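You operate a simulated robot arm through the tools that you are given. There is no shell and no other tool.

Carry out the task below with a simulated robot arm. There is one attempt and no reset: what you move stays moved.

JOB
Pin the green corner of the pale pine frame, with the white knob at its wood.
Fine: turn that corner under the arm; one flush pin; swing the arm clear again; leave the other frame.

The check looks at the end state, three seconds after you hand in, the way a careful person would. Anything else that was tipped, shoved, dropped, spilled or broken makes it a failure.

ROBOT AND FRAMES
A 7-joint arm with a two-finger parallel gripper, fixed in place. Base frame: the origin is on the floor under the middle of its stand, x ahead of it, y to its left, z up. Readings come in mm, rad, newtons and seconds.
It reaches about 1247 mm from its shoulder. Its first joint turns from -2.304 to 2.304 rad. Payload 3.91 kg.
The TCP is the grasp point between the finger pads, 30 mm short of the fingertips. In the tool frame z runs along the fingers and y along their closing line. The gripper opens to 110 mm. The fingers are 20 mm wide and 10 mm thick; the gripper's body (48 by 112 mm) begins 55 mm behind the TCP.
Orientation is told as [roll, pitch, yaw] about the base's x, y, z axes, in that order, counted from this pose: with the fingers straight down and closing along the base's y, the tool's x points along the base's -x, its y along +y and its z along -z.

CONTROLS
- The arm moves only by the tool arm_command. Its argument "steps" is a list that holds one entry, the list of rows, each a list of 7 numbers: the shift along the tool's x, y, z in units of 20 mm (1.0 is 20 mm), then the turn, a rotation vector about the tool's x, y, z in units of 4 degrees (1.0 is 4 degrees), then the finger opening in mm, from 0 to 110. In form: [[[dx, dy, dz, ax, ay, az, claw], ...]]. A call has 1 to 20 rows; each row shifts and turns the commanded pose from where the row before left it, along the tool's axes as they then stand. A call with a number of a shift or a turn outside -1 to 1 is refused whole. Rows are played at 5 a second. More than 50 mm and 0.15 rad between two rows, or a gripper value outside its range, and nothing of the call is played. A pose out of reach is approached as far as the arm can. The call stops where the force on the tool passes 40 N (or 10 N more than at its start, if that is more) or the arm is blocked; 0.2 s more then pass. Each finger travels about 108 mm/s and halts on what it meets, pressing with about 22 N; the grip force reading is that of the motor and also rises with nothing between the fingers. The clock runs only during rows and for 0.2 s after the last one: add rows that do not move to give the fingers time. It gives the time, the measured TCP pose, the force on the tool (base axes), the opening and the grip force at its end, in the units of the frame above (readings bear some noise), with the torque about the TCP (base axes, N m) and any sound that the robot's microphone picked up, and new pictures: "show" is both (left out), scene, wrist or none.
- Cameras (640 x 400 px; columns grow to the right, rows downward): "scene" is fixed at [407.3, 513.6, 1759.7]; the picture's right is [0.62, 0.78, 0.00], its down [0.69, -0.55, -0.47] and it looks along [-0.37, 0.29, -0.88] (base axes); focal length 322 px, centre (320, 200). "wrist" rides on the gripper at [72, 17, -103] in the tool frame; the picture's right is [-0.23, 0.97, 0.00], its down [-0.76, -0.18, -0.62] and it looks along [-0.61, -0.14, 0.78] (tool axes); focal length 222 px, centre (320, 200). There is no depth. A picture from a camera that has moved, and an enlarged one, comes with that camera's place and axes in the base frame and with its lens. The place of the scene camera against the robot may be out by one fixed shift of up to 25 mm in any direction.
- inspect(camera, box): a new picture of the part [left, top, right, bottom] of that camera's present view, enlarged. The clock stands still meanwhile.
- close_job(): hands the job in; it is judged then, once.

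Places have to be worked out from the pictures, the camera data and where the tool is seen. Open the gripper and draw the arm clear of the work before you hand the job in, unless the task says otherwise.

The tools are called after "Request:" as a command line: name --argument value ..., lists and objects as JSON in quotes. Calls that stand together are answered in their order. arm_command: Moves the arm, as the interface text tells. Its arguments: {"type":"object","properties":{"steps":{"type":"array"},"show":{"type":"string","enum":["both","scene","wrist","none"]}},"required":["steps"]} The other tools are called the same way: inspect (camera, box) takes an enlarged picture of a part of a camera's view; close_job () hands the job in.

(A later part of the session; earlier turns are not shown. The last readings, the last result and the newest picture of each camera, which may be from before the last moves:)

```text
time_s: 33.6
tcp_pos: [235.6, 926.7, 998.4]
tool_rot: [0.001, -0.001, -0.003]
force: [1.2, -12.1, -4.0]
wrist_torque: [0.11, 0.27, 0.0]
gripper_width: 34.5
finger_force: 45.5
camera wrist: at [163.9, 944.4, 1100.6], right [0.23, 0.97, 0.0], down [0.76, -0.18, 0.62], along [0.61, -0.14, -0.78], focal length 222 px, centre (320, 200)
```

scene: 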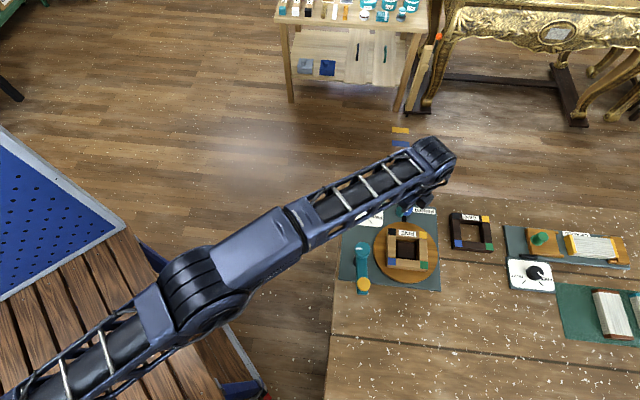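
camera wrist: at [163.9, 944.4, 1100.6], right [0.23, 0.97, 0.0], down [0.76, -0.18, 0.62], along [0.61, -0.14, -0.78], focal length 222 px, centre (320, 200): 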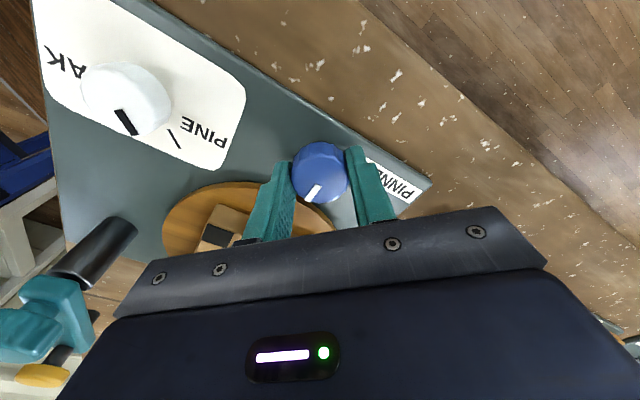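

The frame is back to its start orientation. I continue clockwise, first ~48°, relieving the small side load.

Request:
arm_command --steps '[[[0, -0.03, 0, 0, 0, 1, 20], [0, 0, 0, 0, 0, 1, 20], [0, 0, 0, 0, 0, 1, 20], [0, 0, 0, 0, 0, 1, 20], [0, 0, 0, 0, 0, 1, 20], [0, 0, 0, 0, 0, 1, 20], [0, 0, 0, 0, 0, 1, 20], [0, 0, 0, 0, 0, 1, 20], [0, 0, 0, 0, 0, 1, 20], [0, 0, 0, 0, 0, 1, 20], [0, 0, 0, 0, 0, 1, 20], [0, 0, 0, 0, 0, 1, 20], [0, 0, 0, 0, 0, 0, 20]]]' --show "both"

```text
time_s: 36.0
tcp_pos: [235.6, 927.5, 999.1]
tool_rot: [0.001, 0.002, -0.763]
force: [0.7, 14.3, -6.0]
wrist_torque: [0.25, -0.17, 0.05]
gripper_width: 34.7
finger_force: 44.6
stopped in row 12: the force on the tool passed its limit at 41 N (the readings are from after the stop); the commanded pose is now the measured one
camera wrist: at [196.0, 989.9, 1100.7], right [0.84, 0.55, 0.0], down [0.43, -0.66, 0.62], along [0.34, -0.52, -0.78], focal length 222 px, centre (320, 200)
```

scene: 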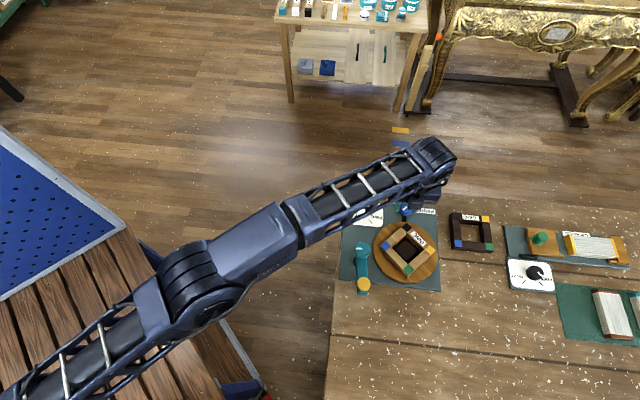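
wrist: 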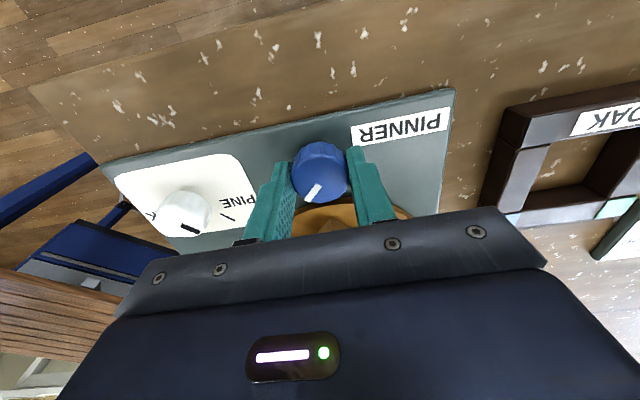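

The lateral load tripped at 41 N after ~44° clockwise (grip slightly off the knob's axis). I release and re-grip in place to centre it.

Request:
arm_command --steps '[[[0, 0, 0, 0, 0, 0, 50], [0, 0, 0, 0, 0, 0, 50], [0, 0, 0, 0, 0, 0, 50]]]' --show "wrist"

Request:
inspect --camera "wrist" --box '[240, 110, 400, 220]'

Request:
inspect --camera "scene" --box '[335, 190, 445, 300]'

```text
time_s: 36.8
tcp_pos: [236.2, 925.8, 999.2]
tool_rot: [0.001, 0.0, -0.765]
force: [-0.1, -0.2, -0.1]
wrist_torque: [-0.02, 0.03, -0.02]
gripper_width: 50.3
finger_force: 0.1
camera wrist: at [195.8, 989.2, 1101.5], right [0.84, 0.55, 0.0], down [0.43, -0.66, 0.62], along [0.34, -0.52, -0.78], focal length 222 px, centre (320, 200)
```

wrist: 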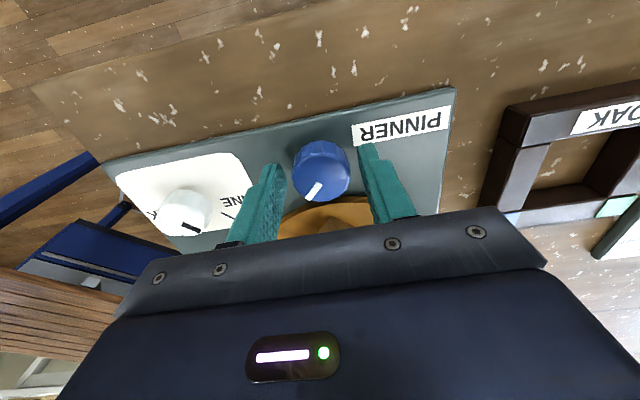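

```text
3.64 times, centred on (320, 165) of wrist
camera zoom: at [195.8, 989.2, 1101.5], right [0.84, 0.55, 0.0], down [0.43, -0.66, 0.62], along [0.34, -0.52, -0.78], focal length 808 px, centre (320, 327)
```

zoom: 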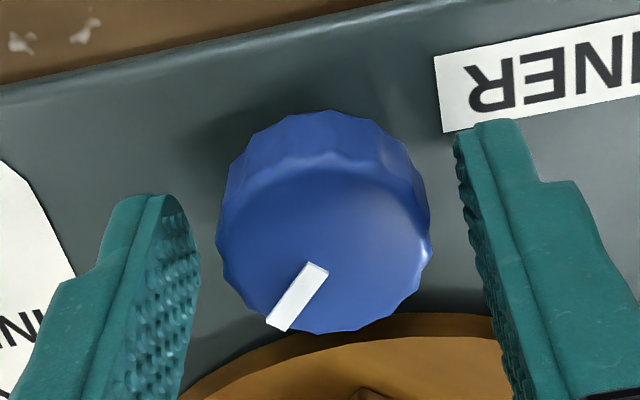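

```text
3.64 times, centred on (390, 245) of scene
camera zoom: at [407.3, 513.6, 1759.7], right [0.62, 0.78, 0.0], down [0.69, -0.55, -0.47], along [-0.37, 0.29, -0.88], focal length 1172 px, centre (66, 36)
```

zoom: 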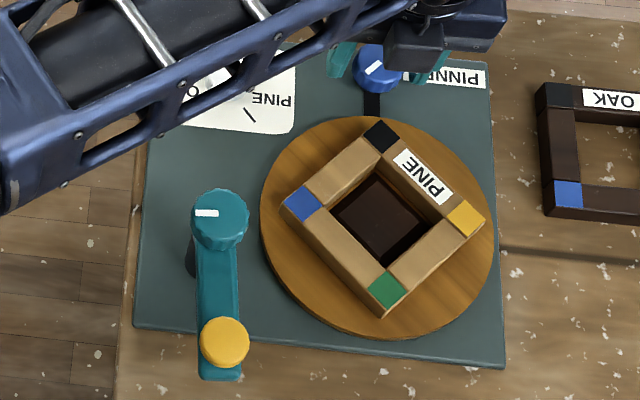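

Released cleanly with no residual force; the frame stays at ~43° clockwise and the knob is centred. I re-grip and continue clockwise in smaller portions.

Request:
arm_command --steps '[[[0, 0, 0, 0, 0, 0, 35], [0, 0, 0, 0, 0, 0, 25], [0, 0, 0, 0, 0, 0, 20], [0, 0, 0, 0, 0, 1, 20], [0, 0, 0, 0, 0, 1, 20], [0, 0, 0, 0, 0, 1, 20], [0, 0, 0, 0, 0, 1, 20], [0, 0, 0, 0, 0, 1, 20], [0, 0, 0, 0, 0, 0, 20]]]' --show "none"

```text
time_s: 38.8
tcp_pos: [234.7, 926.6, 999.3]
tool_rot: [0.001, 0.003, -1.116]
force: [8.4, 21.8, 3.3]
wrist_torque: [0.08, -0.37, -0.01]
gripper_width: 34.4
finger_force: 45.4
```

Side load is (8, 22) N, so I nudge the tool ~1 mm that way and continue.

Request:
arm_command --steps '[[[0.04, 0.04, 0, 0, 0, 0, 20], [0, 0, 0, 0, 0, 1, 20], [0, 0, 0, 0, 0, 1, 20], [0, 0, 0, 0, 0, 1, 20], [0, 0, 0, 0, 0, 0, 20]]]' --show "both"

Request:
inspect --camera "scene" --box '[335, 190, 445, 300]'

```text
time_s: 40.0
tcp_pos: [235.6, 926.9, 999.2]
tool_rot: [-0.001, 0.004, -1.323]
force: [6.3, -15.2, 4.4]
wrist_torque: [-1.48, -0.31, -0.02]
gripper_width: 34.8
finger_force: 44.9
camera wrist: at [235.7, 1001.9, 1101.4], right [1.0, 0.02, 0.0], down [0.01, -0.78, 0.62], along [0.01, -0.62, -0.78], focal length 222 px, centre (320, 200)
```

scene: 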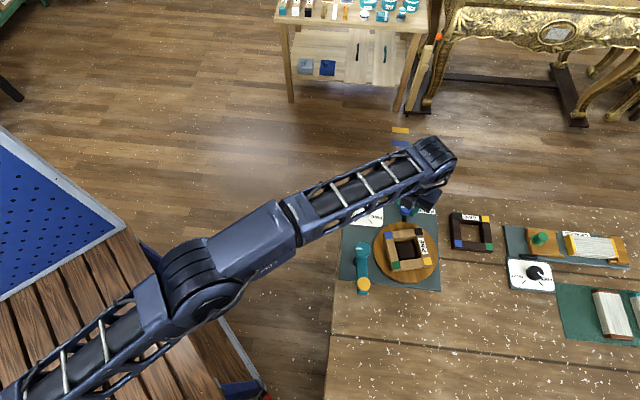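
wrist: 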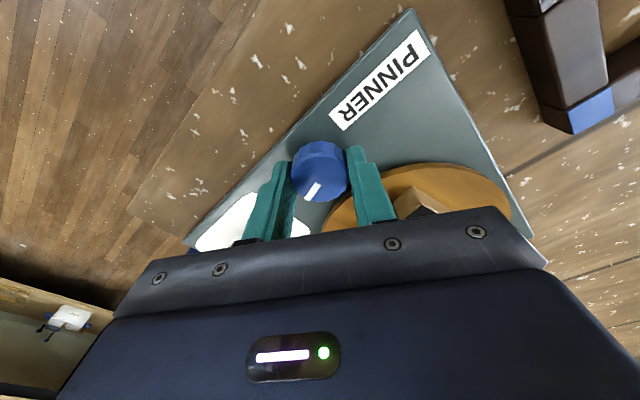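

```text
3.64 times, centred on (390, 245) of scene
camera zoom: at [407.3, 513.6, 1759.7], right [0.62, 0.78, 0.0], down [0.69, -0.55, -0.47], along [-0.37, 0.29, -0.88], focal length 1172 px, centre (66, 36)
```

zoom: 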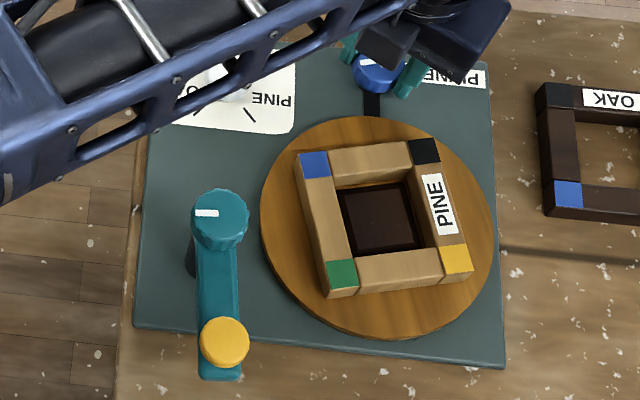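

The frame is now ~76° clockwise with green approaching the lower-left place near the arm. I turn the remaining ~14.4° to a full 90°.

Request:
arm_command --steps '[[[-0.03, 0, 0, 0, 0, 0.9, 20], [0, 0, 0, 0, 0, 0.9, 20], [0, 0, 0, 0, 0, 0.9, 20], [0, 0, 0, 0, 0, 0.9, 20], [0, 0, 0, 0, 0, 0, 20], [0, 0, 0, 0, 0, 0, 20]]]' --show "both"

Request:
inspect --camera "scene" --box '[335, 190, 445, 300]'

```text
time_s: 41.4
tcp_pos: [236.5, 926.6, 998.8]
tool_rot: [0.001, 0.004, -1.575]
force: [4.1, -7.0, -5.4]
wrist_torque: [1.18, 0.1, 0.02]
gripper_width: 34.6
finger_force: 44.5
camera wrist: at [254.4, 999.8, 1101.5], right [0.97, -0.23, 0.0], down [-0.18, -0.76, 0.62], along [-0.14, -0.6, -0.78], focal length 222 px, centre (320, 200)
```

scene: 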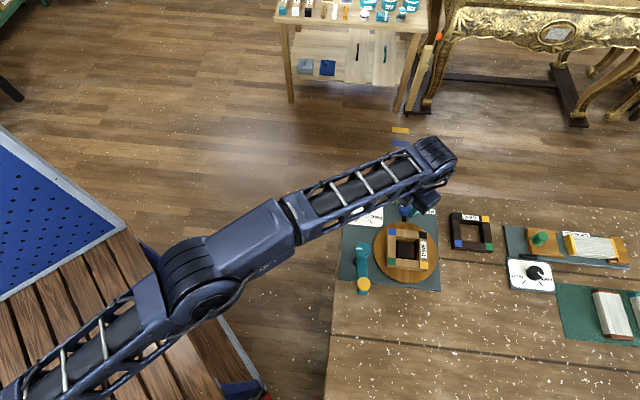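
wrist: 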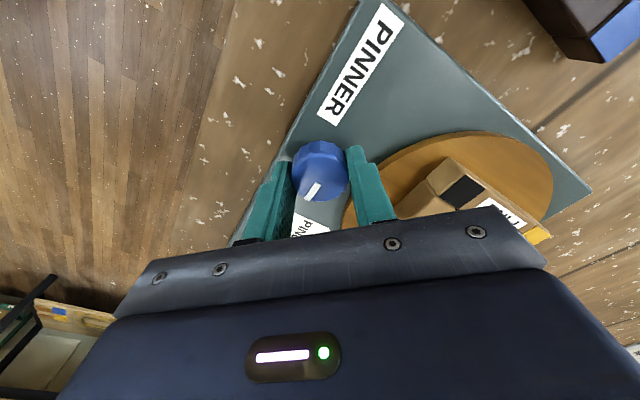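

```text
3.64 times, centred on (390, 245) of scene
camera zoom: at [407.3, 513.6, 1759.7], right [0.62, 0.78, 0.0], down [0.69, -0.55, -0.47], along [-0.37, 0.29, -0.88], focal length 1172 px, centre (66, 36)
```

zoom: 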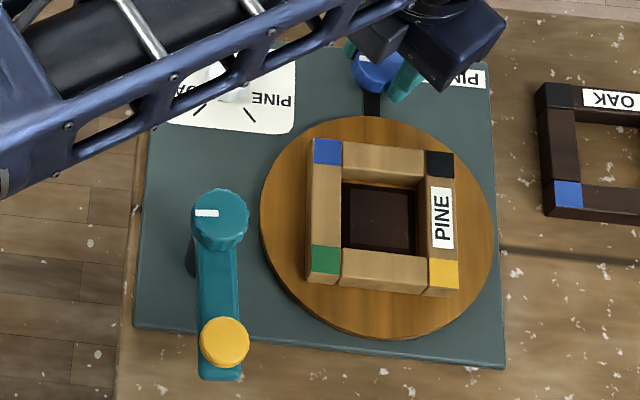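

The frame has turned exactly 90°: green now sits at the lower-left place nearest the arm's pivot. I release the blue knob, rise and turn the wrist back.

Request:
arm_command --steps '[[[0, 0, 0, 0, 0, 0, 45], [0, 0, 0, 0, 0, 0, 60], [0, 0, -0.5, 0, 0, 0, 60], [0, 0, -1, 0, 0, 0, 60], [0, 0, -1, 0, 0, 0, 60], [0, 0, -1, 0, 0, 0, 60], [0, 0, -1, 0, 0, -1, 60], [0, 0, -1, 0, 0, -1, 60], [0, 0, -1, 0, 0, -1, 60], [0, 0, -1, 0, 0, -1, 60], [0, 0, 0, 0, 0, -1, 60], [0, 0, 0, 0, 0, -1, 60], [0, 0, 0, 0, 0, -1, 60], [0, 0, 0, 0, 0, -1, 60], [0, 0, 0, 0, 0, -1, 60], [0, 0, 0, 0, 0, -1, 60], [0, 0, 0, 0, 0, -1, 60], [0, 0, 0, 0, 0, -1, 60], [0, 0, 0, 0, 0, -1, 60], [0, 0, 0, 0, 0, -1, 60]]]' --show "none"

```text
time_s: 45.6
tcp_pos: [232.6, 912.1, 1146.0]
tool_rot: [0.002, 0.002, -0.595]
force: [-0.2, 0.4, 0.3]
wrist_torque: [-0.02, -0.02, 0.0]
gripper_width: 60.2
finger_force: 0.1
out of reach, approached as far as the arm can: row 8, 10
```

All clear of the blue knob. Now I move to hover above the teal pivot cap at about (266, 733), with the finger line across the arm (yaw −40°).

Request:
arm_command --steps '[[[0, 0, 0, 0, 0, 1, 70], [0, 0, 0, 0, 0, 0.48, 70], [-0.92, -0.8, 0.1, 0, 0, 0, 70], [-0.92, -0.8, 0.1, 0, 0, 0, 70], [-0.92, -0.8, 0.1, 0, 0, 0, 70], [-0.92, -0.8, 0.1, 0, 0, 0, 70], [-0.92, -0.8, 0.1, 0, 0, 0, 70], [-0.92, -0.8, 0.1, 0, 0, 0, 70], [-0.92, -0.8, 0.1, 0, 0, 0, 70], [-0.92, -0.8, 0.1, 0, 0, 0, 70], [0, 0, 0, 0, 0, 0, 70]]]' --show "both"

Request:
inspect --camera "wrist" --box '[220, 60, 420, 230]'

Request:
inspect --camera "scene" --box '[335, 190, 445, 300]'

```text
time_s: 48.0
tcp_pos: [263.0, 718.9, 1130.4]
tool_rot: [0.002, 0.002, -0.699]
force: [-1.6, -0.2, 0.1]
wrist_torque: [0.02, -0.01, 0.04]
gripper_width: 70.0
finger_force: 0.1
camera wrist: at [218.3, 778.6, 1231.5], right [0.8, 0.6, 0.0], down [0.47, -0.63, 0.62], along [0.37, -0.5, -0.78], focal length 222 px, centre (320, 200)
```

scene: 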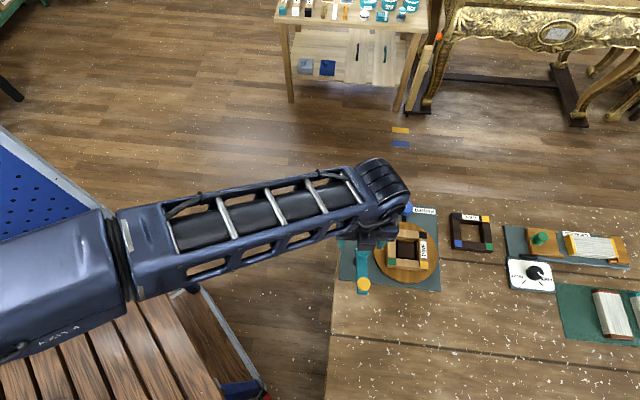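
wrist: 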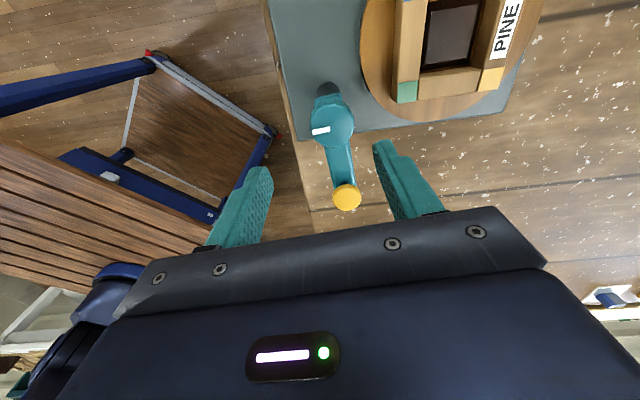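

```text
2.35 times, centred on (320, 145) of wrist
camera zoom: at [218.3, 778.6, 1231.5], right [0.8, 0.6, 0.0], down [0.47, -0.63, 0.62], along [0.37, -0.5, -0.78], focal length 523 px, centre (320, 329)
```

zoom: 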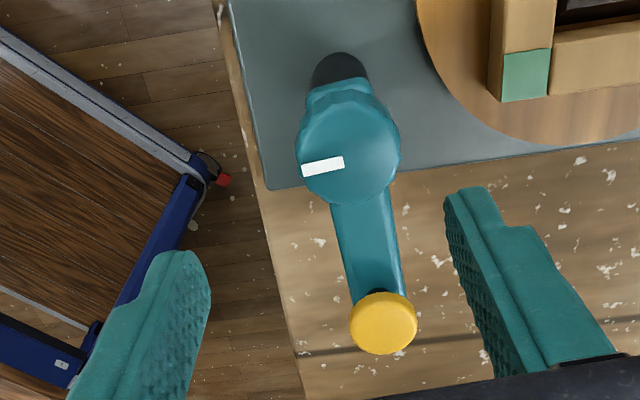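

```text
3.64 times, centred on (390, 245) of scene
camera zoom: at [407.3, 513.6, 1759.7], right [0.62, 0.78, 0.0], down [0.69, -0.55, -0.47], along [-0.37, 0.29, -0.88], focal length 1172 px, centre (66, 36)
```

zoom: 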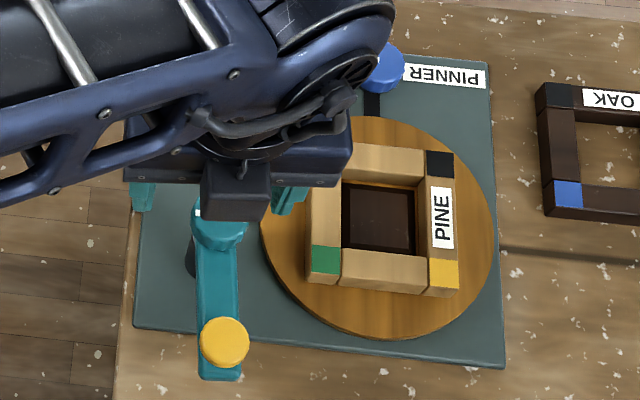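

From this view the cap's top is ≈ (265.5, 731, 1054), the yellow button ≈ (325, 682, 1049), and the green corner ≈ (320, 788, 990): arm radius (~78 mm) fits the distance to green after roughly an 86–90° swing. I lower the open fingers around the cap.

Request:
arm_command --steps '[[[0.3, 0.545, 0, 0, 0, 0, 64], [0, 0, 0.75, 0, 0, 0, 64], [0, 0, 0.75, 0, 0, 0, 64], [0, 0, 0.75, 0, 0, 0, 64], [0, 0, 0.75, 0, 0, 0, 64], [0, 0, 0, 0, 0, 0, 64]]]' --show "both"

Request:
inspect --camera "wrist" --box '[240, 90, 400, 220]'

```text
time_s: 49.4
tcp_pos: [264.5, 731.9, 1069.3]
tool_rot: [0.0, 0.003, -0.702]
force: [-1.0, 0.0, -0.7]
wrist_torque: [-0.01, 0.0, 0.03]
gripper_width: 63.8
finger_force: 0.0
camera wrist: at [220.8, 791.1, 1171.7], right [0.8, 0.6, 0.0], down [0.47, -0.63, 0.62], along [0.37, -0.5, -0.78], focal length 222 px, centre (320, 200)
```

scene: 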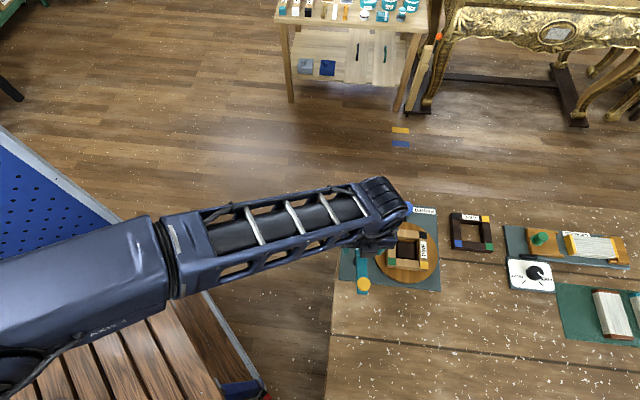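
wrist: 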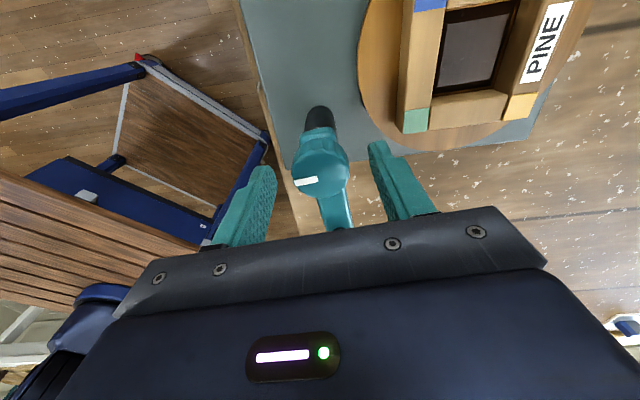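

```text
3.08 times, centred on (320, 155) of wrist
camera zoom: at [220.8, 791.1, 1171.7], right [0.8, 0.6, 0.0], down [0.47, -0.63, 0.62], along [0.37, -0.5, -0.78], focal length 684 px, centre (320, 338)
```

zoom: 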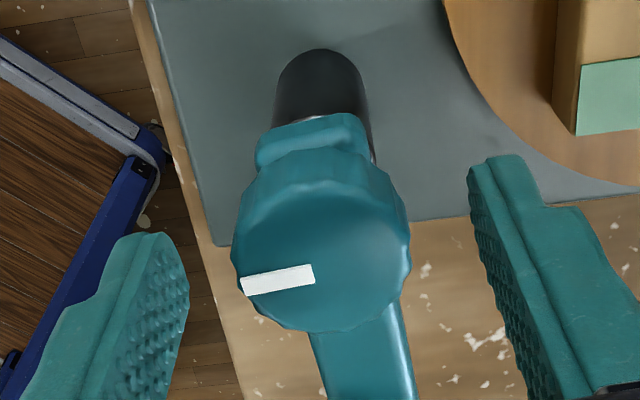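

The cap is centred between the fingers. I close and try a small counter-clockwise turn.

Request:
arm_command --steps '[[[0, 0, 0, 0, 0, 0, 45], [0, 0, 0, 0, 0, 0, 30], [0, 0, 0, 0, 0, 0, 25], [0, 0, 0, 0, 0, 0, 25], [0, 0, 0, 0, 0, -1, 25], [0, 0, 0, 0, 0, -1, 25], [0, 0, 0, 0, 0, -1, 25], [0, 0, 0, 0, 0, 0, 25]]]' --show "both"

Request:
inspect --camera "scene" --box '[335, 190, 445, 300]'

Request:
inspect --camera "wrist" --box '[240, 90, 400, 220]'

```text
time_s: 51.2
tcp_pos: [265.4, 731.4, 1068.8]
tool_rot: [0.005, 0.002, -0.489]
force: [4.3, 12.0, -0.2]
wrist_torque: [0.37, 0.29, 0.01]
gripper_width: 35.7
finger_force: 45.4
camera wrist: at [209.6, 780.9, 1171.7], right [0.66, 0.75, 0.0], down [0.59, -0.52, 0.62], along [0.47, -0.41, -0.78], focal length 222 px, centre (320, 200)
```

scene: 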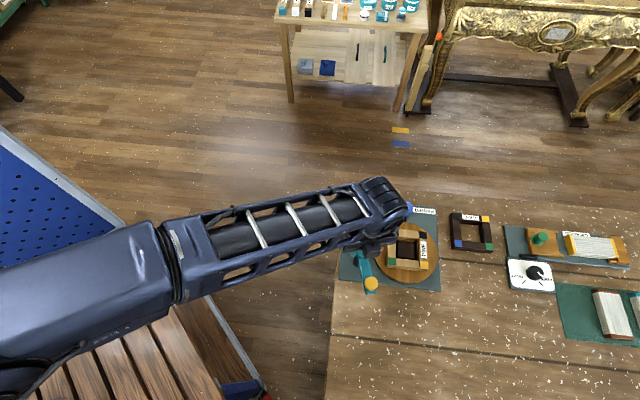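
wrist: 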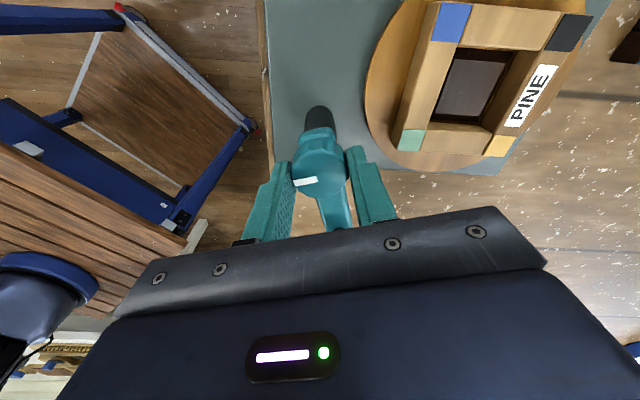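

```text
3.64 times, centred on (390, 245) of scene
camera zoom: at [407.3, 513.6, 1759.7], right [0.62, 0.78, 0.0], down [0.69, -0.55, -0.47], along [-0.37, 0.29, -0.88], focal length 1172 px, centre (66, 36)
```

zoom: 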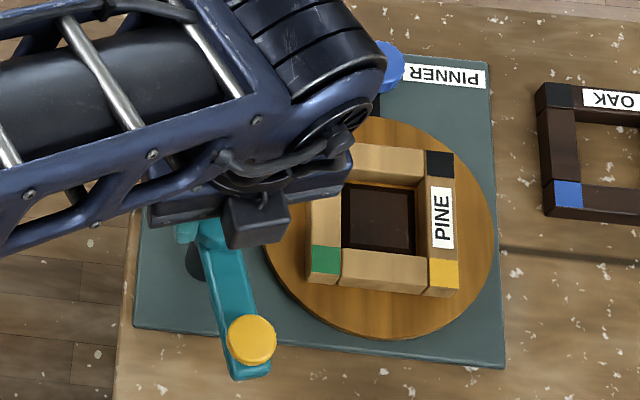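

```text
3.08 times, centred on (320, 155) of wrist
camera zoom: at [209.6, 780.9, 1171.7], right [0.66, 0.75, 0.0], down [0.59, -0.52, 0.62], along [0.47, -0.41, -0.78], focal length 684 px, centre (320, 338)
```

zoom: 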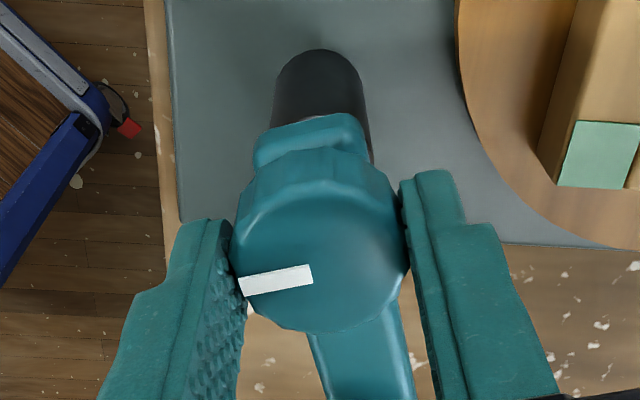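

The arm swings with the cap. I keep turning (32° more), relieving the side load a little.

Request:
arm_command --steps '[[[0, 0.03, 0, 0, 0, -1, 25], [0, 0, 0, 0, 0, -1, 25], [0, 0, 0, 0, 0, -1, 25], [0, 0, 0, 0, 0, -1, 25], [0, 0, 0, 0, 0, -1, 25], [0, 0, 0, 0, 0, -1, 25], [0, 0, 0, 0, 0, -1, 25], [0, 0, 0, 0, 0, -1, 25], [0, 0, 0, 0, 0, 0, 25]]]' --show "both"

Request:
inspect --camera "scene" --box '[335, 190, 445, 300]'

```text
time_s: 53.2
tcp_pos: [264.8, 731.9, 1070.3]
tool_rot: [0.002, 0.0, 0.066]
force: [5.5, 15.4, 0.5]
wrist_torque: [0.18, 0.4, 0.02]
gripper_width: 35.5
finger_force: 45.1
camera wrist: at [192.3, 744.1, 1171.6], right [0.16, 0.99, 0.0], down [0.77, -0.13, 0.62], along [0.62, -0.1, -0.78], focal length 222 px, centre (320, 200)
```

scene: 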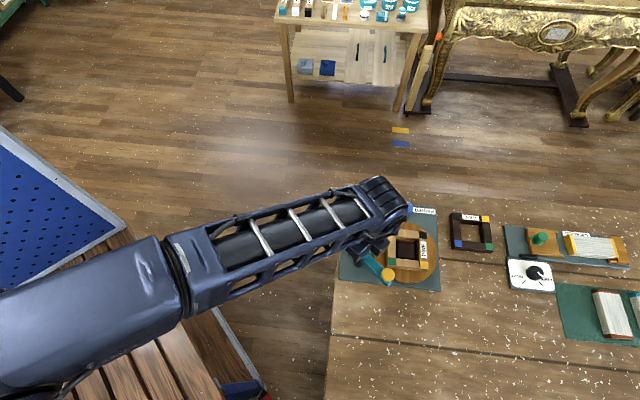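
wrist: 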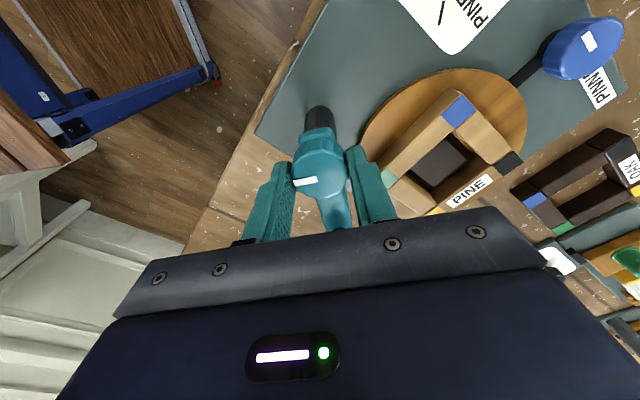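

```text
3.64 times, centred on (390, 245) of scene
camera zoom: at [407.3, 513.6, 1759.7], right [0.62, 0.78, 0.0], down [0.69, -0.55, -0.47], along [-0.37, 0.29, -0.88], focal length 1172 px, centre (66, 36)
```

zoom: 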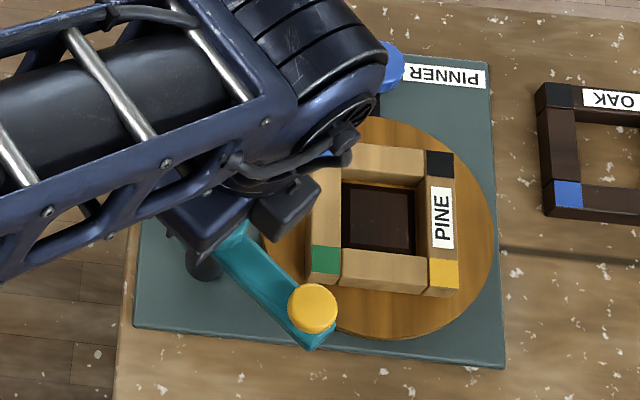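

44° swung, arm heading to the green corner with no contact. I continue 32° more.

Request:
arm_command --steps '[[[0, 0.03, 0, 0, 0, -1, 25], [0, 0, 0, 0, 0, -1, 25], [0, 0, 0, 0, 0, -1, 25], [0, 0, 0, 0, 0, -1, 25], [0, 0, 0, 0, 0, -1, 25], [0, 0, 0, 0, 0, -1, 25], [0, 0, 0, 0, 0, -1, 25], [0, 0, 0, 0, 0, -1, 25], [0, 0, 0, 0, 0, 0, 25]]]' --show "both"

Request:
inspect --camera "scene" --box '[335, 190, 445, 300]'

```text
time_s: 55.2
tcp_pos: [264.4, 732.5, 1069.9]
tool_rot: [0.003, -0.002, 0.628]
force: [3.4, 0.0, 0.7]
wrist_torque: [0.0, -0.19, 0.03]
gripper_width: 35.7
finger_force: 45.0
camera wrist: at [197.0, 703.7, 1171.6], right [-0.39, 0.92, 0.0], down [0.72, 0.3, 0.62], along [0.57, 0.24, -0.78], focal length 222 px, centre (320, 200)
```

scene: 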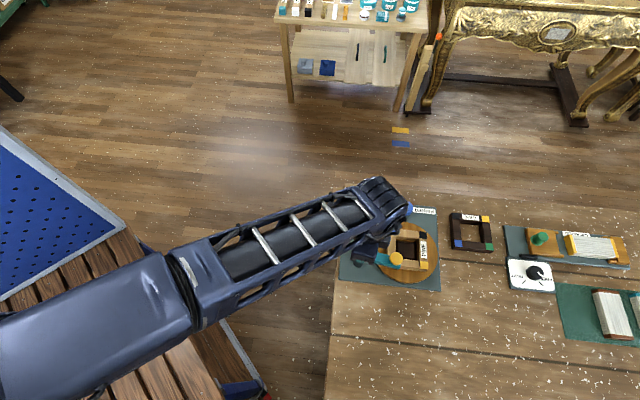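
wrist: 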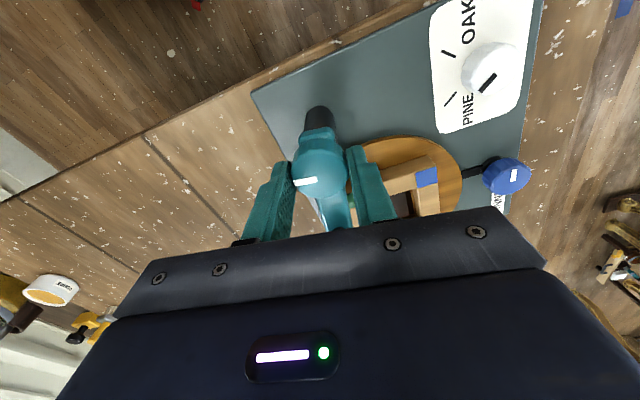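

```text
3.64 times, centred on (390, 245) of scene
camera zoom: at [407.3, 513.6, 1759.7], right [0.62, 0.78, 0.0], down [0.69, -0.55, -0.47], along [-0.37, 0.29, -0.88], focal length 1172 px, centre (66, 36)
```

zoom: 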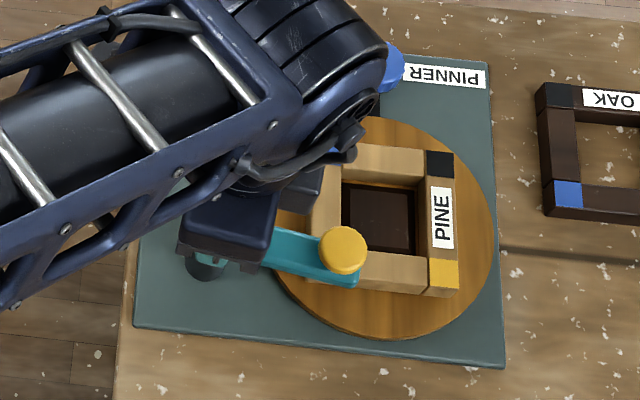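

76° swung; from the scene view the yellow button needs ≈10° more to be right above the green corner (parallax corrected). I turn 8° more and check for a stop.

Request:
arm_command --steps '[[[0, 0, 0, 0, 0, -1, 25], [0, 0, 0, 0, 0, -1, 25], [0, 0, 0, 0, 0, 0, 25]]]' --show "none"

Request:
arm_command --steps '[[[0, 0, 0, 0, 0, -0.5, 25], [0, 0, 0, 0, 0, 0, 25]]]' --show "both"

Request:
inspect --camera "scene" --box '[335, 190, 445, 300]'

```text
time_s: 56.0
tcp_pos: [264.1, 731.2, 1069.8]
tool_rot: [0.002, -0.001, 0.767]
force: [5.3, 0.7, 0.8]
wrist_torque: [-0.08, -0.27, 0.02]
gripper_width: 35.6
finger_force: 45.4
```

```text
time_s: 56.6
tcp_pos: [264.4, 732.3, 1070.4]
tool_rot: [0.002, -0.001, 0.8]
force: [2.7, -0.8, -0.1]
wrist_torque: [0.07, -0.17, -0.47]
gripper_width: 35.3
finger_force: 45.6
camera wrist: at [202.8, 692.2, 1171.5], right [-0.54, 0.84, 0.0], down [0.66, 0.42, 0.62], along [0.52, 0.34, -0.78], focal length 222 px, centre (320, 200)
```

scene: 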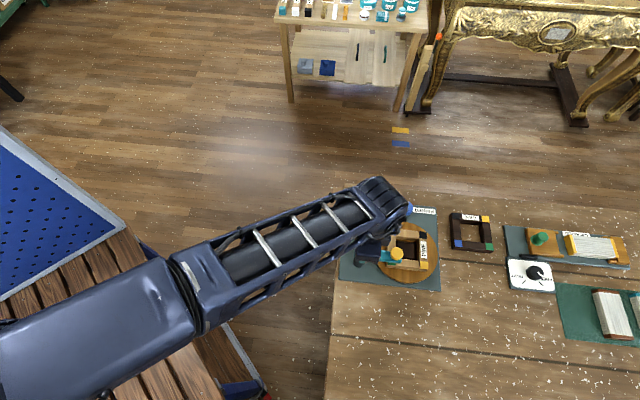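
wrist: 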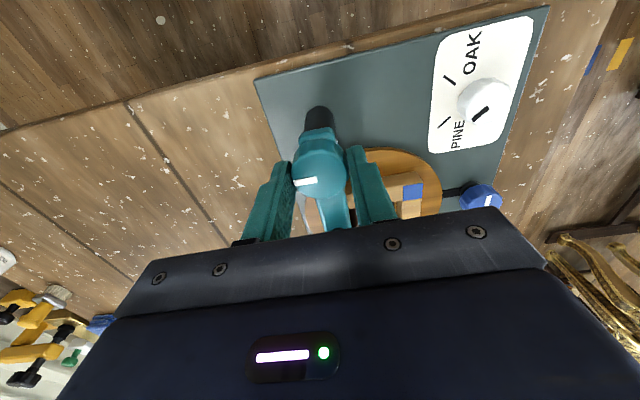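

```text
3.64 times, centred on (390, 245) of scene
camera zoom: at [407.3, 513.6, 1759.7], right [0.62, 0.78, 0.0], down [0.69, -0.55, -0.47], along [-0.37, 0.29, -0.88], focal length 1172 px, centre (66, 36)
```

zoom: 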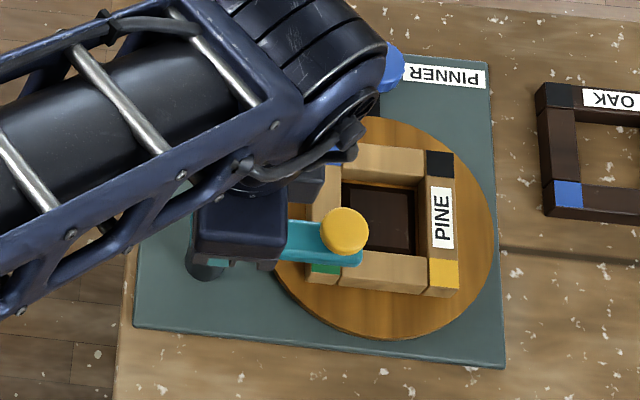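

The yellow button is now precisely over the green corner by my parallax calculation, and a −0.47 N·m reaction shows the arm met its stop (86° swing). I release the cap and rise to look.

Request:
arm_command --steps '[[[0, 0, 0, 0, 0, 0, 50], [0, 0, 0, 0, 0, 0, 64], [0, 0, -0.5, 0, 0, 0, 64], [0, 0, -1, 0, 0, 0, 64], [0, 0, -1, 0, 0, 0, 64], [0, 0, -1, 0, 0, 0, 64], [0, 0, -1, 0, 0, 0, 64]]]' --show "both"

Request:
inspect --camera "wrist" --box '[220, 60, 420, 230]'

Request:
inspect --camera "scene" --box '[335, 190, 445, 300]'

```text
time_s: 58.2
tcp_pos: [265.5, 732.3, 1159.4]
tool_rot: [0.004, -0.002, 0.801]
force: [0.8, -0.3, 0.3]
wrist_torque: [-0.04, -0.01, 0.0]
gripper_width: 64.0
finger_force: 0.0
camera wrist: at [203.3, 692.3, 1261.3], right [-0.54, 0.84, 0.0], down [0.66, 0.42, 0.62], along [0.52, 0.34, -0.78], focal length 222 px, centre (320, 200)
```

scene: 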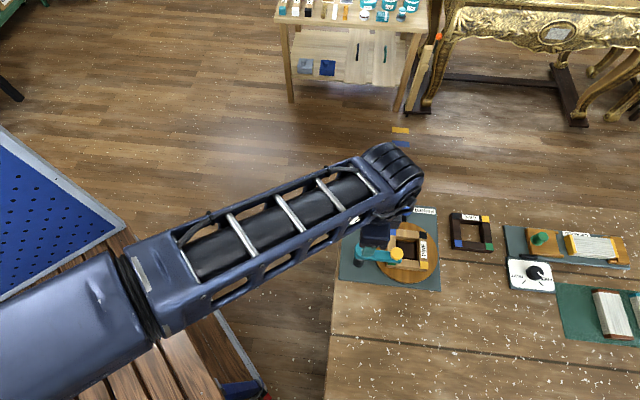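
wrist: 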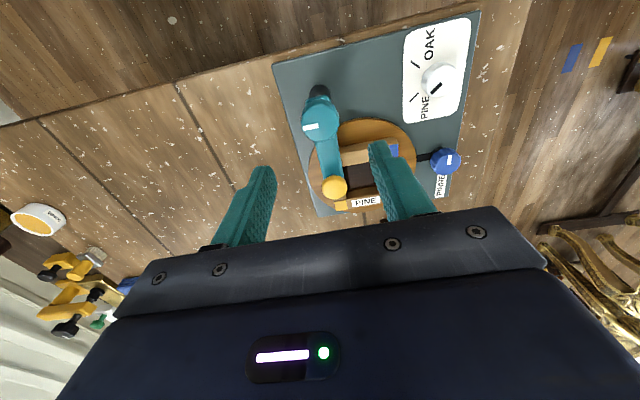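

```text
2.35 times, centred on (320, 145) of wrist
camera zoom: at [203.3, 692.3, 1261.3], right [-0.54, 0.84, 0.0], down [0.66, 0.42, 0.62], along [0.52, 0.34, -0.78], focal length 523 px, centre (320, 329)
```

zoom: 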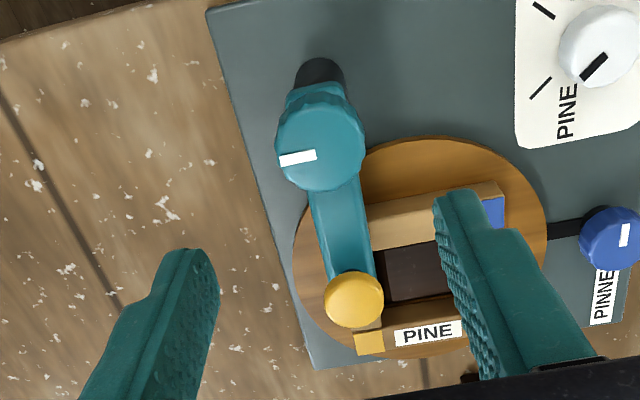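

```text
3.64 times, centred on (390, 245) of scene
camera zoom: at [407.3, 513.6, 1759.7], right [0.62, 0.78, 0.0], down [0.69, -0.55, -0.47], along [-0.37, 0.29, -0.88], focal length 1172 px, centre (66, 36)
```

zoom: 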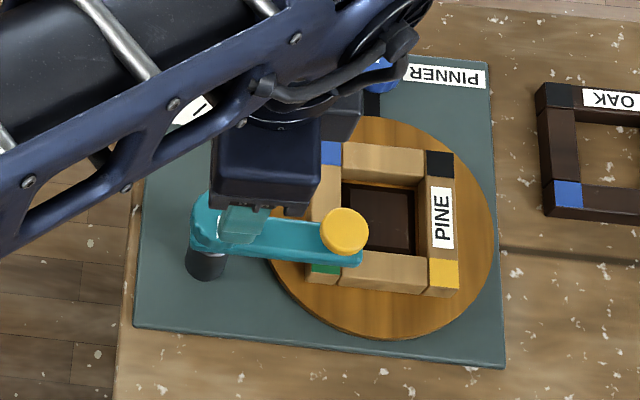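

The arm stays in place after release; yellow button ≈ (321.5, 790, 1049), directly over green. I close the fingers and move them above the button, stopping ~15 mm over it.

Request:
arm_command --steps '[[[0, 0, 0, 0, 0, 0, 30], [-0.8, 0, 0, 0, 0, 0, 0], [-0.8, 0, 0, 0, 0, 0, 0], [-0.8, 0, 0, 0, 0, 0, 0], [-0.8, 0, 0, 0, 0, 0, 0], [-0.8, 0, 0, 0, 0, 0, 0], [0, 0, 0.8, 0, 0, 0, 0], [0, 0, 0.8, 0, 0, 0, 0], [0, 0, 0.8, 0, 0, 0, 0], [0, 0, 0.8, 0, 0, 0, 0], [0, 0, 0, 0, 0, 0, 0]]]' --show "both"

Request:
inspect --camera "wrist" --box '[240, 100, 400, 220]'

Request:
inspect --camera "scene" --box '[335, 190, 445, 300]'

```text
time_s: 60.6
tcp_pos: [320.3, 791.0, 1094.9]
tool_rot: [0.002, -0.002, 0.801]
force: [-0.8, -0.9, -0.1]
wrist_torque: [-0.01, -0.02, 0.01]
gripper_width: 0.2
finger_force: 22.1
camera wrist: at [258.1, 750.1, 1197.3], right [-0.54, 0.84, 0.0], down [0.66, 0.42, 0.62], along [0.52, 0.34, -0.78], focal length 222 px, centre (320, 200)
```

scene: 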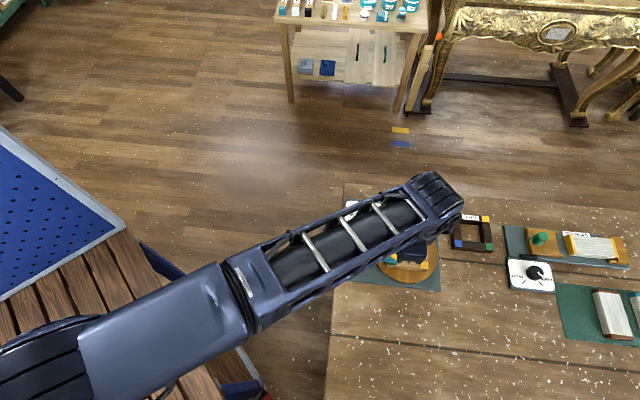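
wrist: 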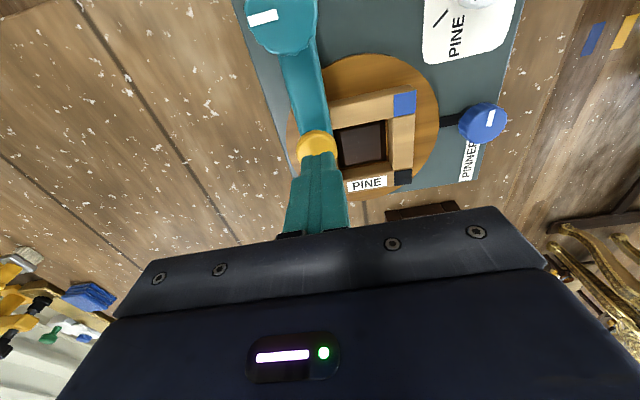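

```text
3.33 times, centred on (320, 160) of wrist
camera zoom: at [258.1, 750.1, 1197.3], right [-0.54, 0.84, 0.0], down [0.66, 0.42, 0.62], along [0.52, 0.34, -0.78], focal length 740 px, centre (320, 333)
```

zoom: 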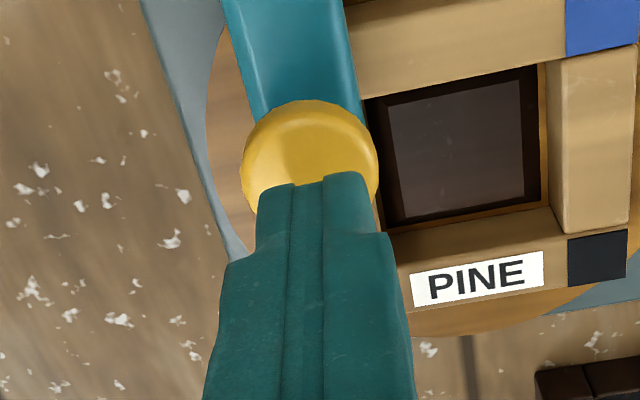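

```text
3.64 times, centred on (390, 245) of scene
camera zoom: at [407.3, 513.6, 1759.7], right [0.62, 0.78, 0.0], down [0.69, -0.55, -0.47], along [-0.37, 0.29, -0.88], focal length 1172 px, centre (66, 36)
```

zoom: 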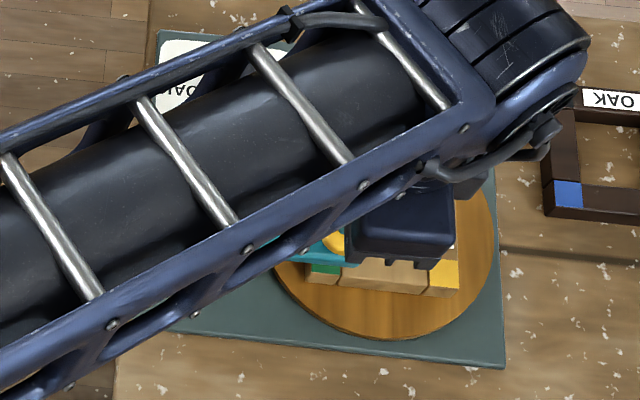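

The closed fingertips are over the button (about 2 mm off sideways, which I correct), ~16 mm above it. I now press straight down slowly in one stroke, relying on the force stop at the bottom.

Request:
arm_command --steps '[[[0, -0.1, 0.25, 0, 0, 0, 0], [0, 0, 0.25, 0, 0, 0, 0], [0, 0, 0.12, 0, 0, 0, 0], [0, 0, 0.12, 0, 0, 0, 0], [0, 0, 0.12, 0, 0, 0, 0], [0, 0, 0.12, 0, 0, 0, 0], [0, 0, 0.12, 0, 0, 0, 0], [0, 0, 0.12, 0, 0, 0, 0], [0, 0, 0.12, 0, 0, 0, 0], [0, 0, 0.12, 0, 0, 0, 0], [0, 0, 0.12, 0, 0, 0, 0], [0, 0, 0.12, 0, 0, 0, 0], [0, 0, 0.12, 0, 0, 0, 0], [0, 0, 0.12, 0, 0, 0, 0], [0, 0, 0.12, 0, 0, 0, 0]]]' --show "both"

```text
time_s: 62.5
tcp_pos: [322.8, 789.9, 1076.1]
tool_rot: [0.006, -0.009, 0.799]
force: [-0.6, -1.9, 10.4]
wrist_torque: [-0.1, 0.08, -0.11]
gripper_width: 0.0
finger_force: 22.0
heard: click
stopped in row 9: the force on the tool passed its limit at 44 N (the readings are from after the stop); the commanded pose is now the measured one
camera wrist: at [260.1, 748.7, 1178.1], right [-0.54, 0.84, 0.01], down [0.66, 0.42, 0.63], along [0.53, 0.34, -0.78], focal length 222 px, centre (320, 200)
```

scene: 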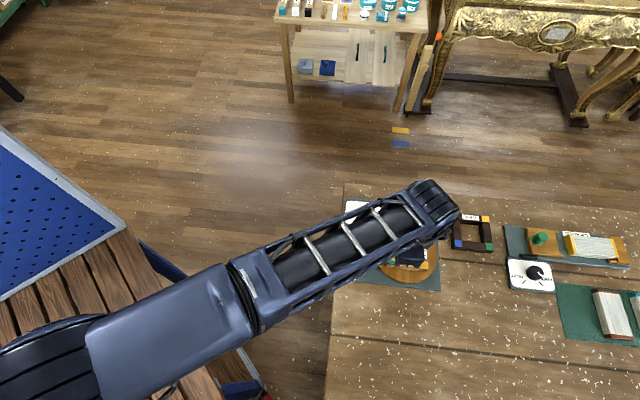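
wrist: 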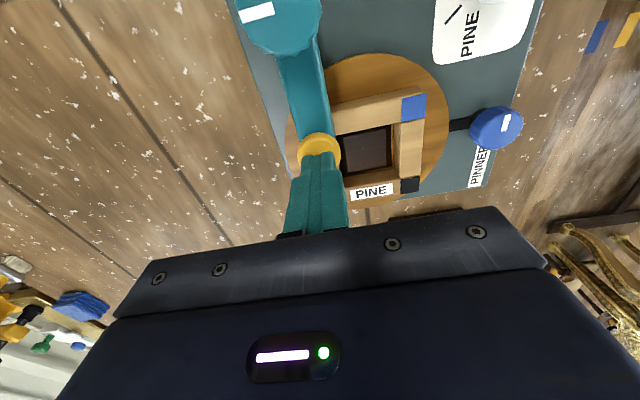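

There was a click as the button bottomed at 44 N: the pin has been fired. I lift off straight up and look at the station before swinging the arm away.

Request:
arm_command --steps '[[[0, 0, -0.5, 0, 0, 0, 0], [0, 0, -0.9, 0, 0, 0, 0], [0, 0, -0.9, 0, 0, 0, 0], [0, 0, -0.9, 0, 0, 0, 0], [0, 0, -0.9, 0, 0, 0, 0], [0.8, 0, 0, 0, 0, 0, 20], [0.8, 0, 0, 0, 0, 0, 40], [0.8, 0, 0, 0, 0, 0, 64], [0.8, 0, 0, 0, 0, 0, 64], [0.8, 0, 0, 0, 0, 0, 64], [0, 0, 0, 0, 0, 0, 64]]]' --show "both"

Request:
inspect --camera "wrist" --box '[220, 60, 420, 230]'

```text
time_s: 64.9
tcp_pos: [265.9, 730.3, 1155.6]
tool_rot: [0.007, -0.007, 0.8]
force: [0.0, 0.8, 0.0]
wrist_torque: [0.02, -0.03, -0.01]
gripper_width: 64.2
finger_force: 0.1
camera wrist: at [204.6, 690.4, 1258.0], right [-0.54, 0.84, 0.01], down [0.66, 0.42, 0.63], along [0.53, 0.34, -0.78], focal length 222 px, centre (320, 200)
```

scene: 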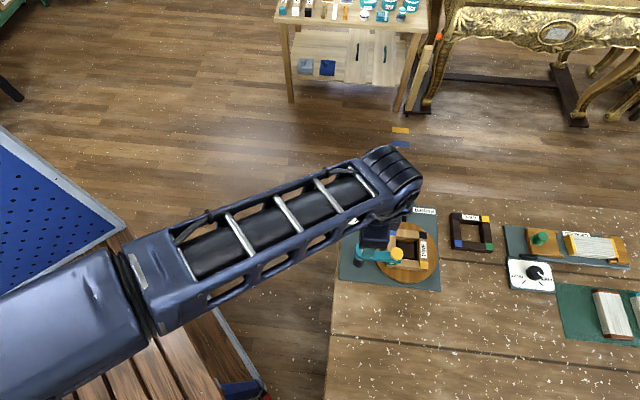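
wrist: 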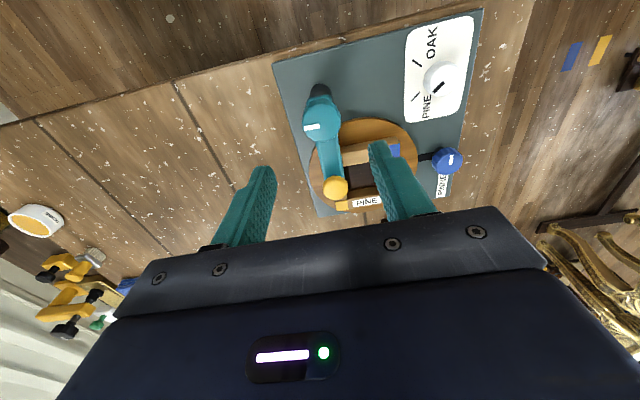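

```text
2.35 times, centred on (320, 145) of wrist
camera zoom: at [204.6, 690.4, 1258.0], right [-0.54, 0.84, 0.01], down [0.66, 0.42, 0.63], along [0.53, 0.34, -0.78], focal length 523 px, centre (320, 329)
```

zoom: 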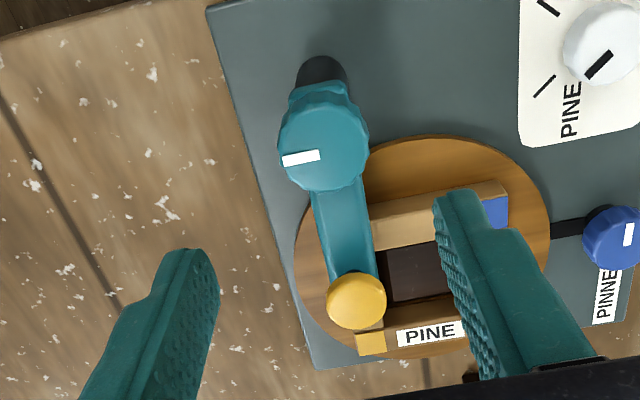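

The button has come back up, everything stays in place. Now I lower around the teal cap again to swing the arm clear.

Request:
arm_command --steps '[[[-0.02, 0.1, 0.72, 0, 0, 0, 64], [0, 0, 0.72, 0, 0, 0, 64], [0, 0, 0.72, 0, 0, 0, 64], [0, 0, 0.72, 0, 0, 0, 64], [0, 0, 0.72, 0, 0, 0, 64], [0, 0, 0.7, 0, 0, 0, 64], [0, 0, 0, 0, 0, 0, 64], [0, 0, 0, 0, 0, 0, 45], [0, 0, 0, 0, 0, 0, 30], [0, 0, 0, 0, 0, 0, 25], [0, 0, 0, 0, 0, 0, 25]]]' --show "wrist"

```text
time_s: 67.3
tcp_pos: [267.4, 733.3, 1070.6]
tool_rot: [0.005, -0.006, 0.801]
force: [-0.1, -0.3, -0.6]
wrist_torque: [-0.31, -0.46, 0.02]
gripper_width: 35.6
finger_force: 45.0
camera wrist: at [203.8, 692.8, 1172.2], right [-0.54, 0.84, 0.01], down [0.66, 0.42, 0.63], along [0.53, 0.34, -0.78], focal length 222 px, centre (320, 200)
```

wrist: 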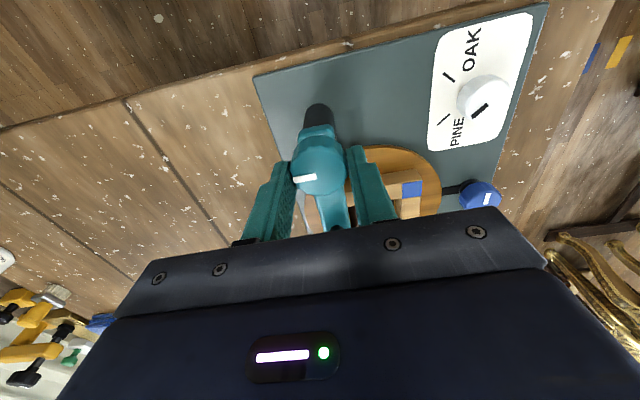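

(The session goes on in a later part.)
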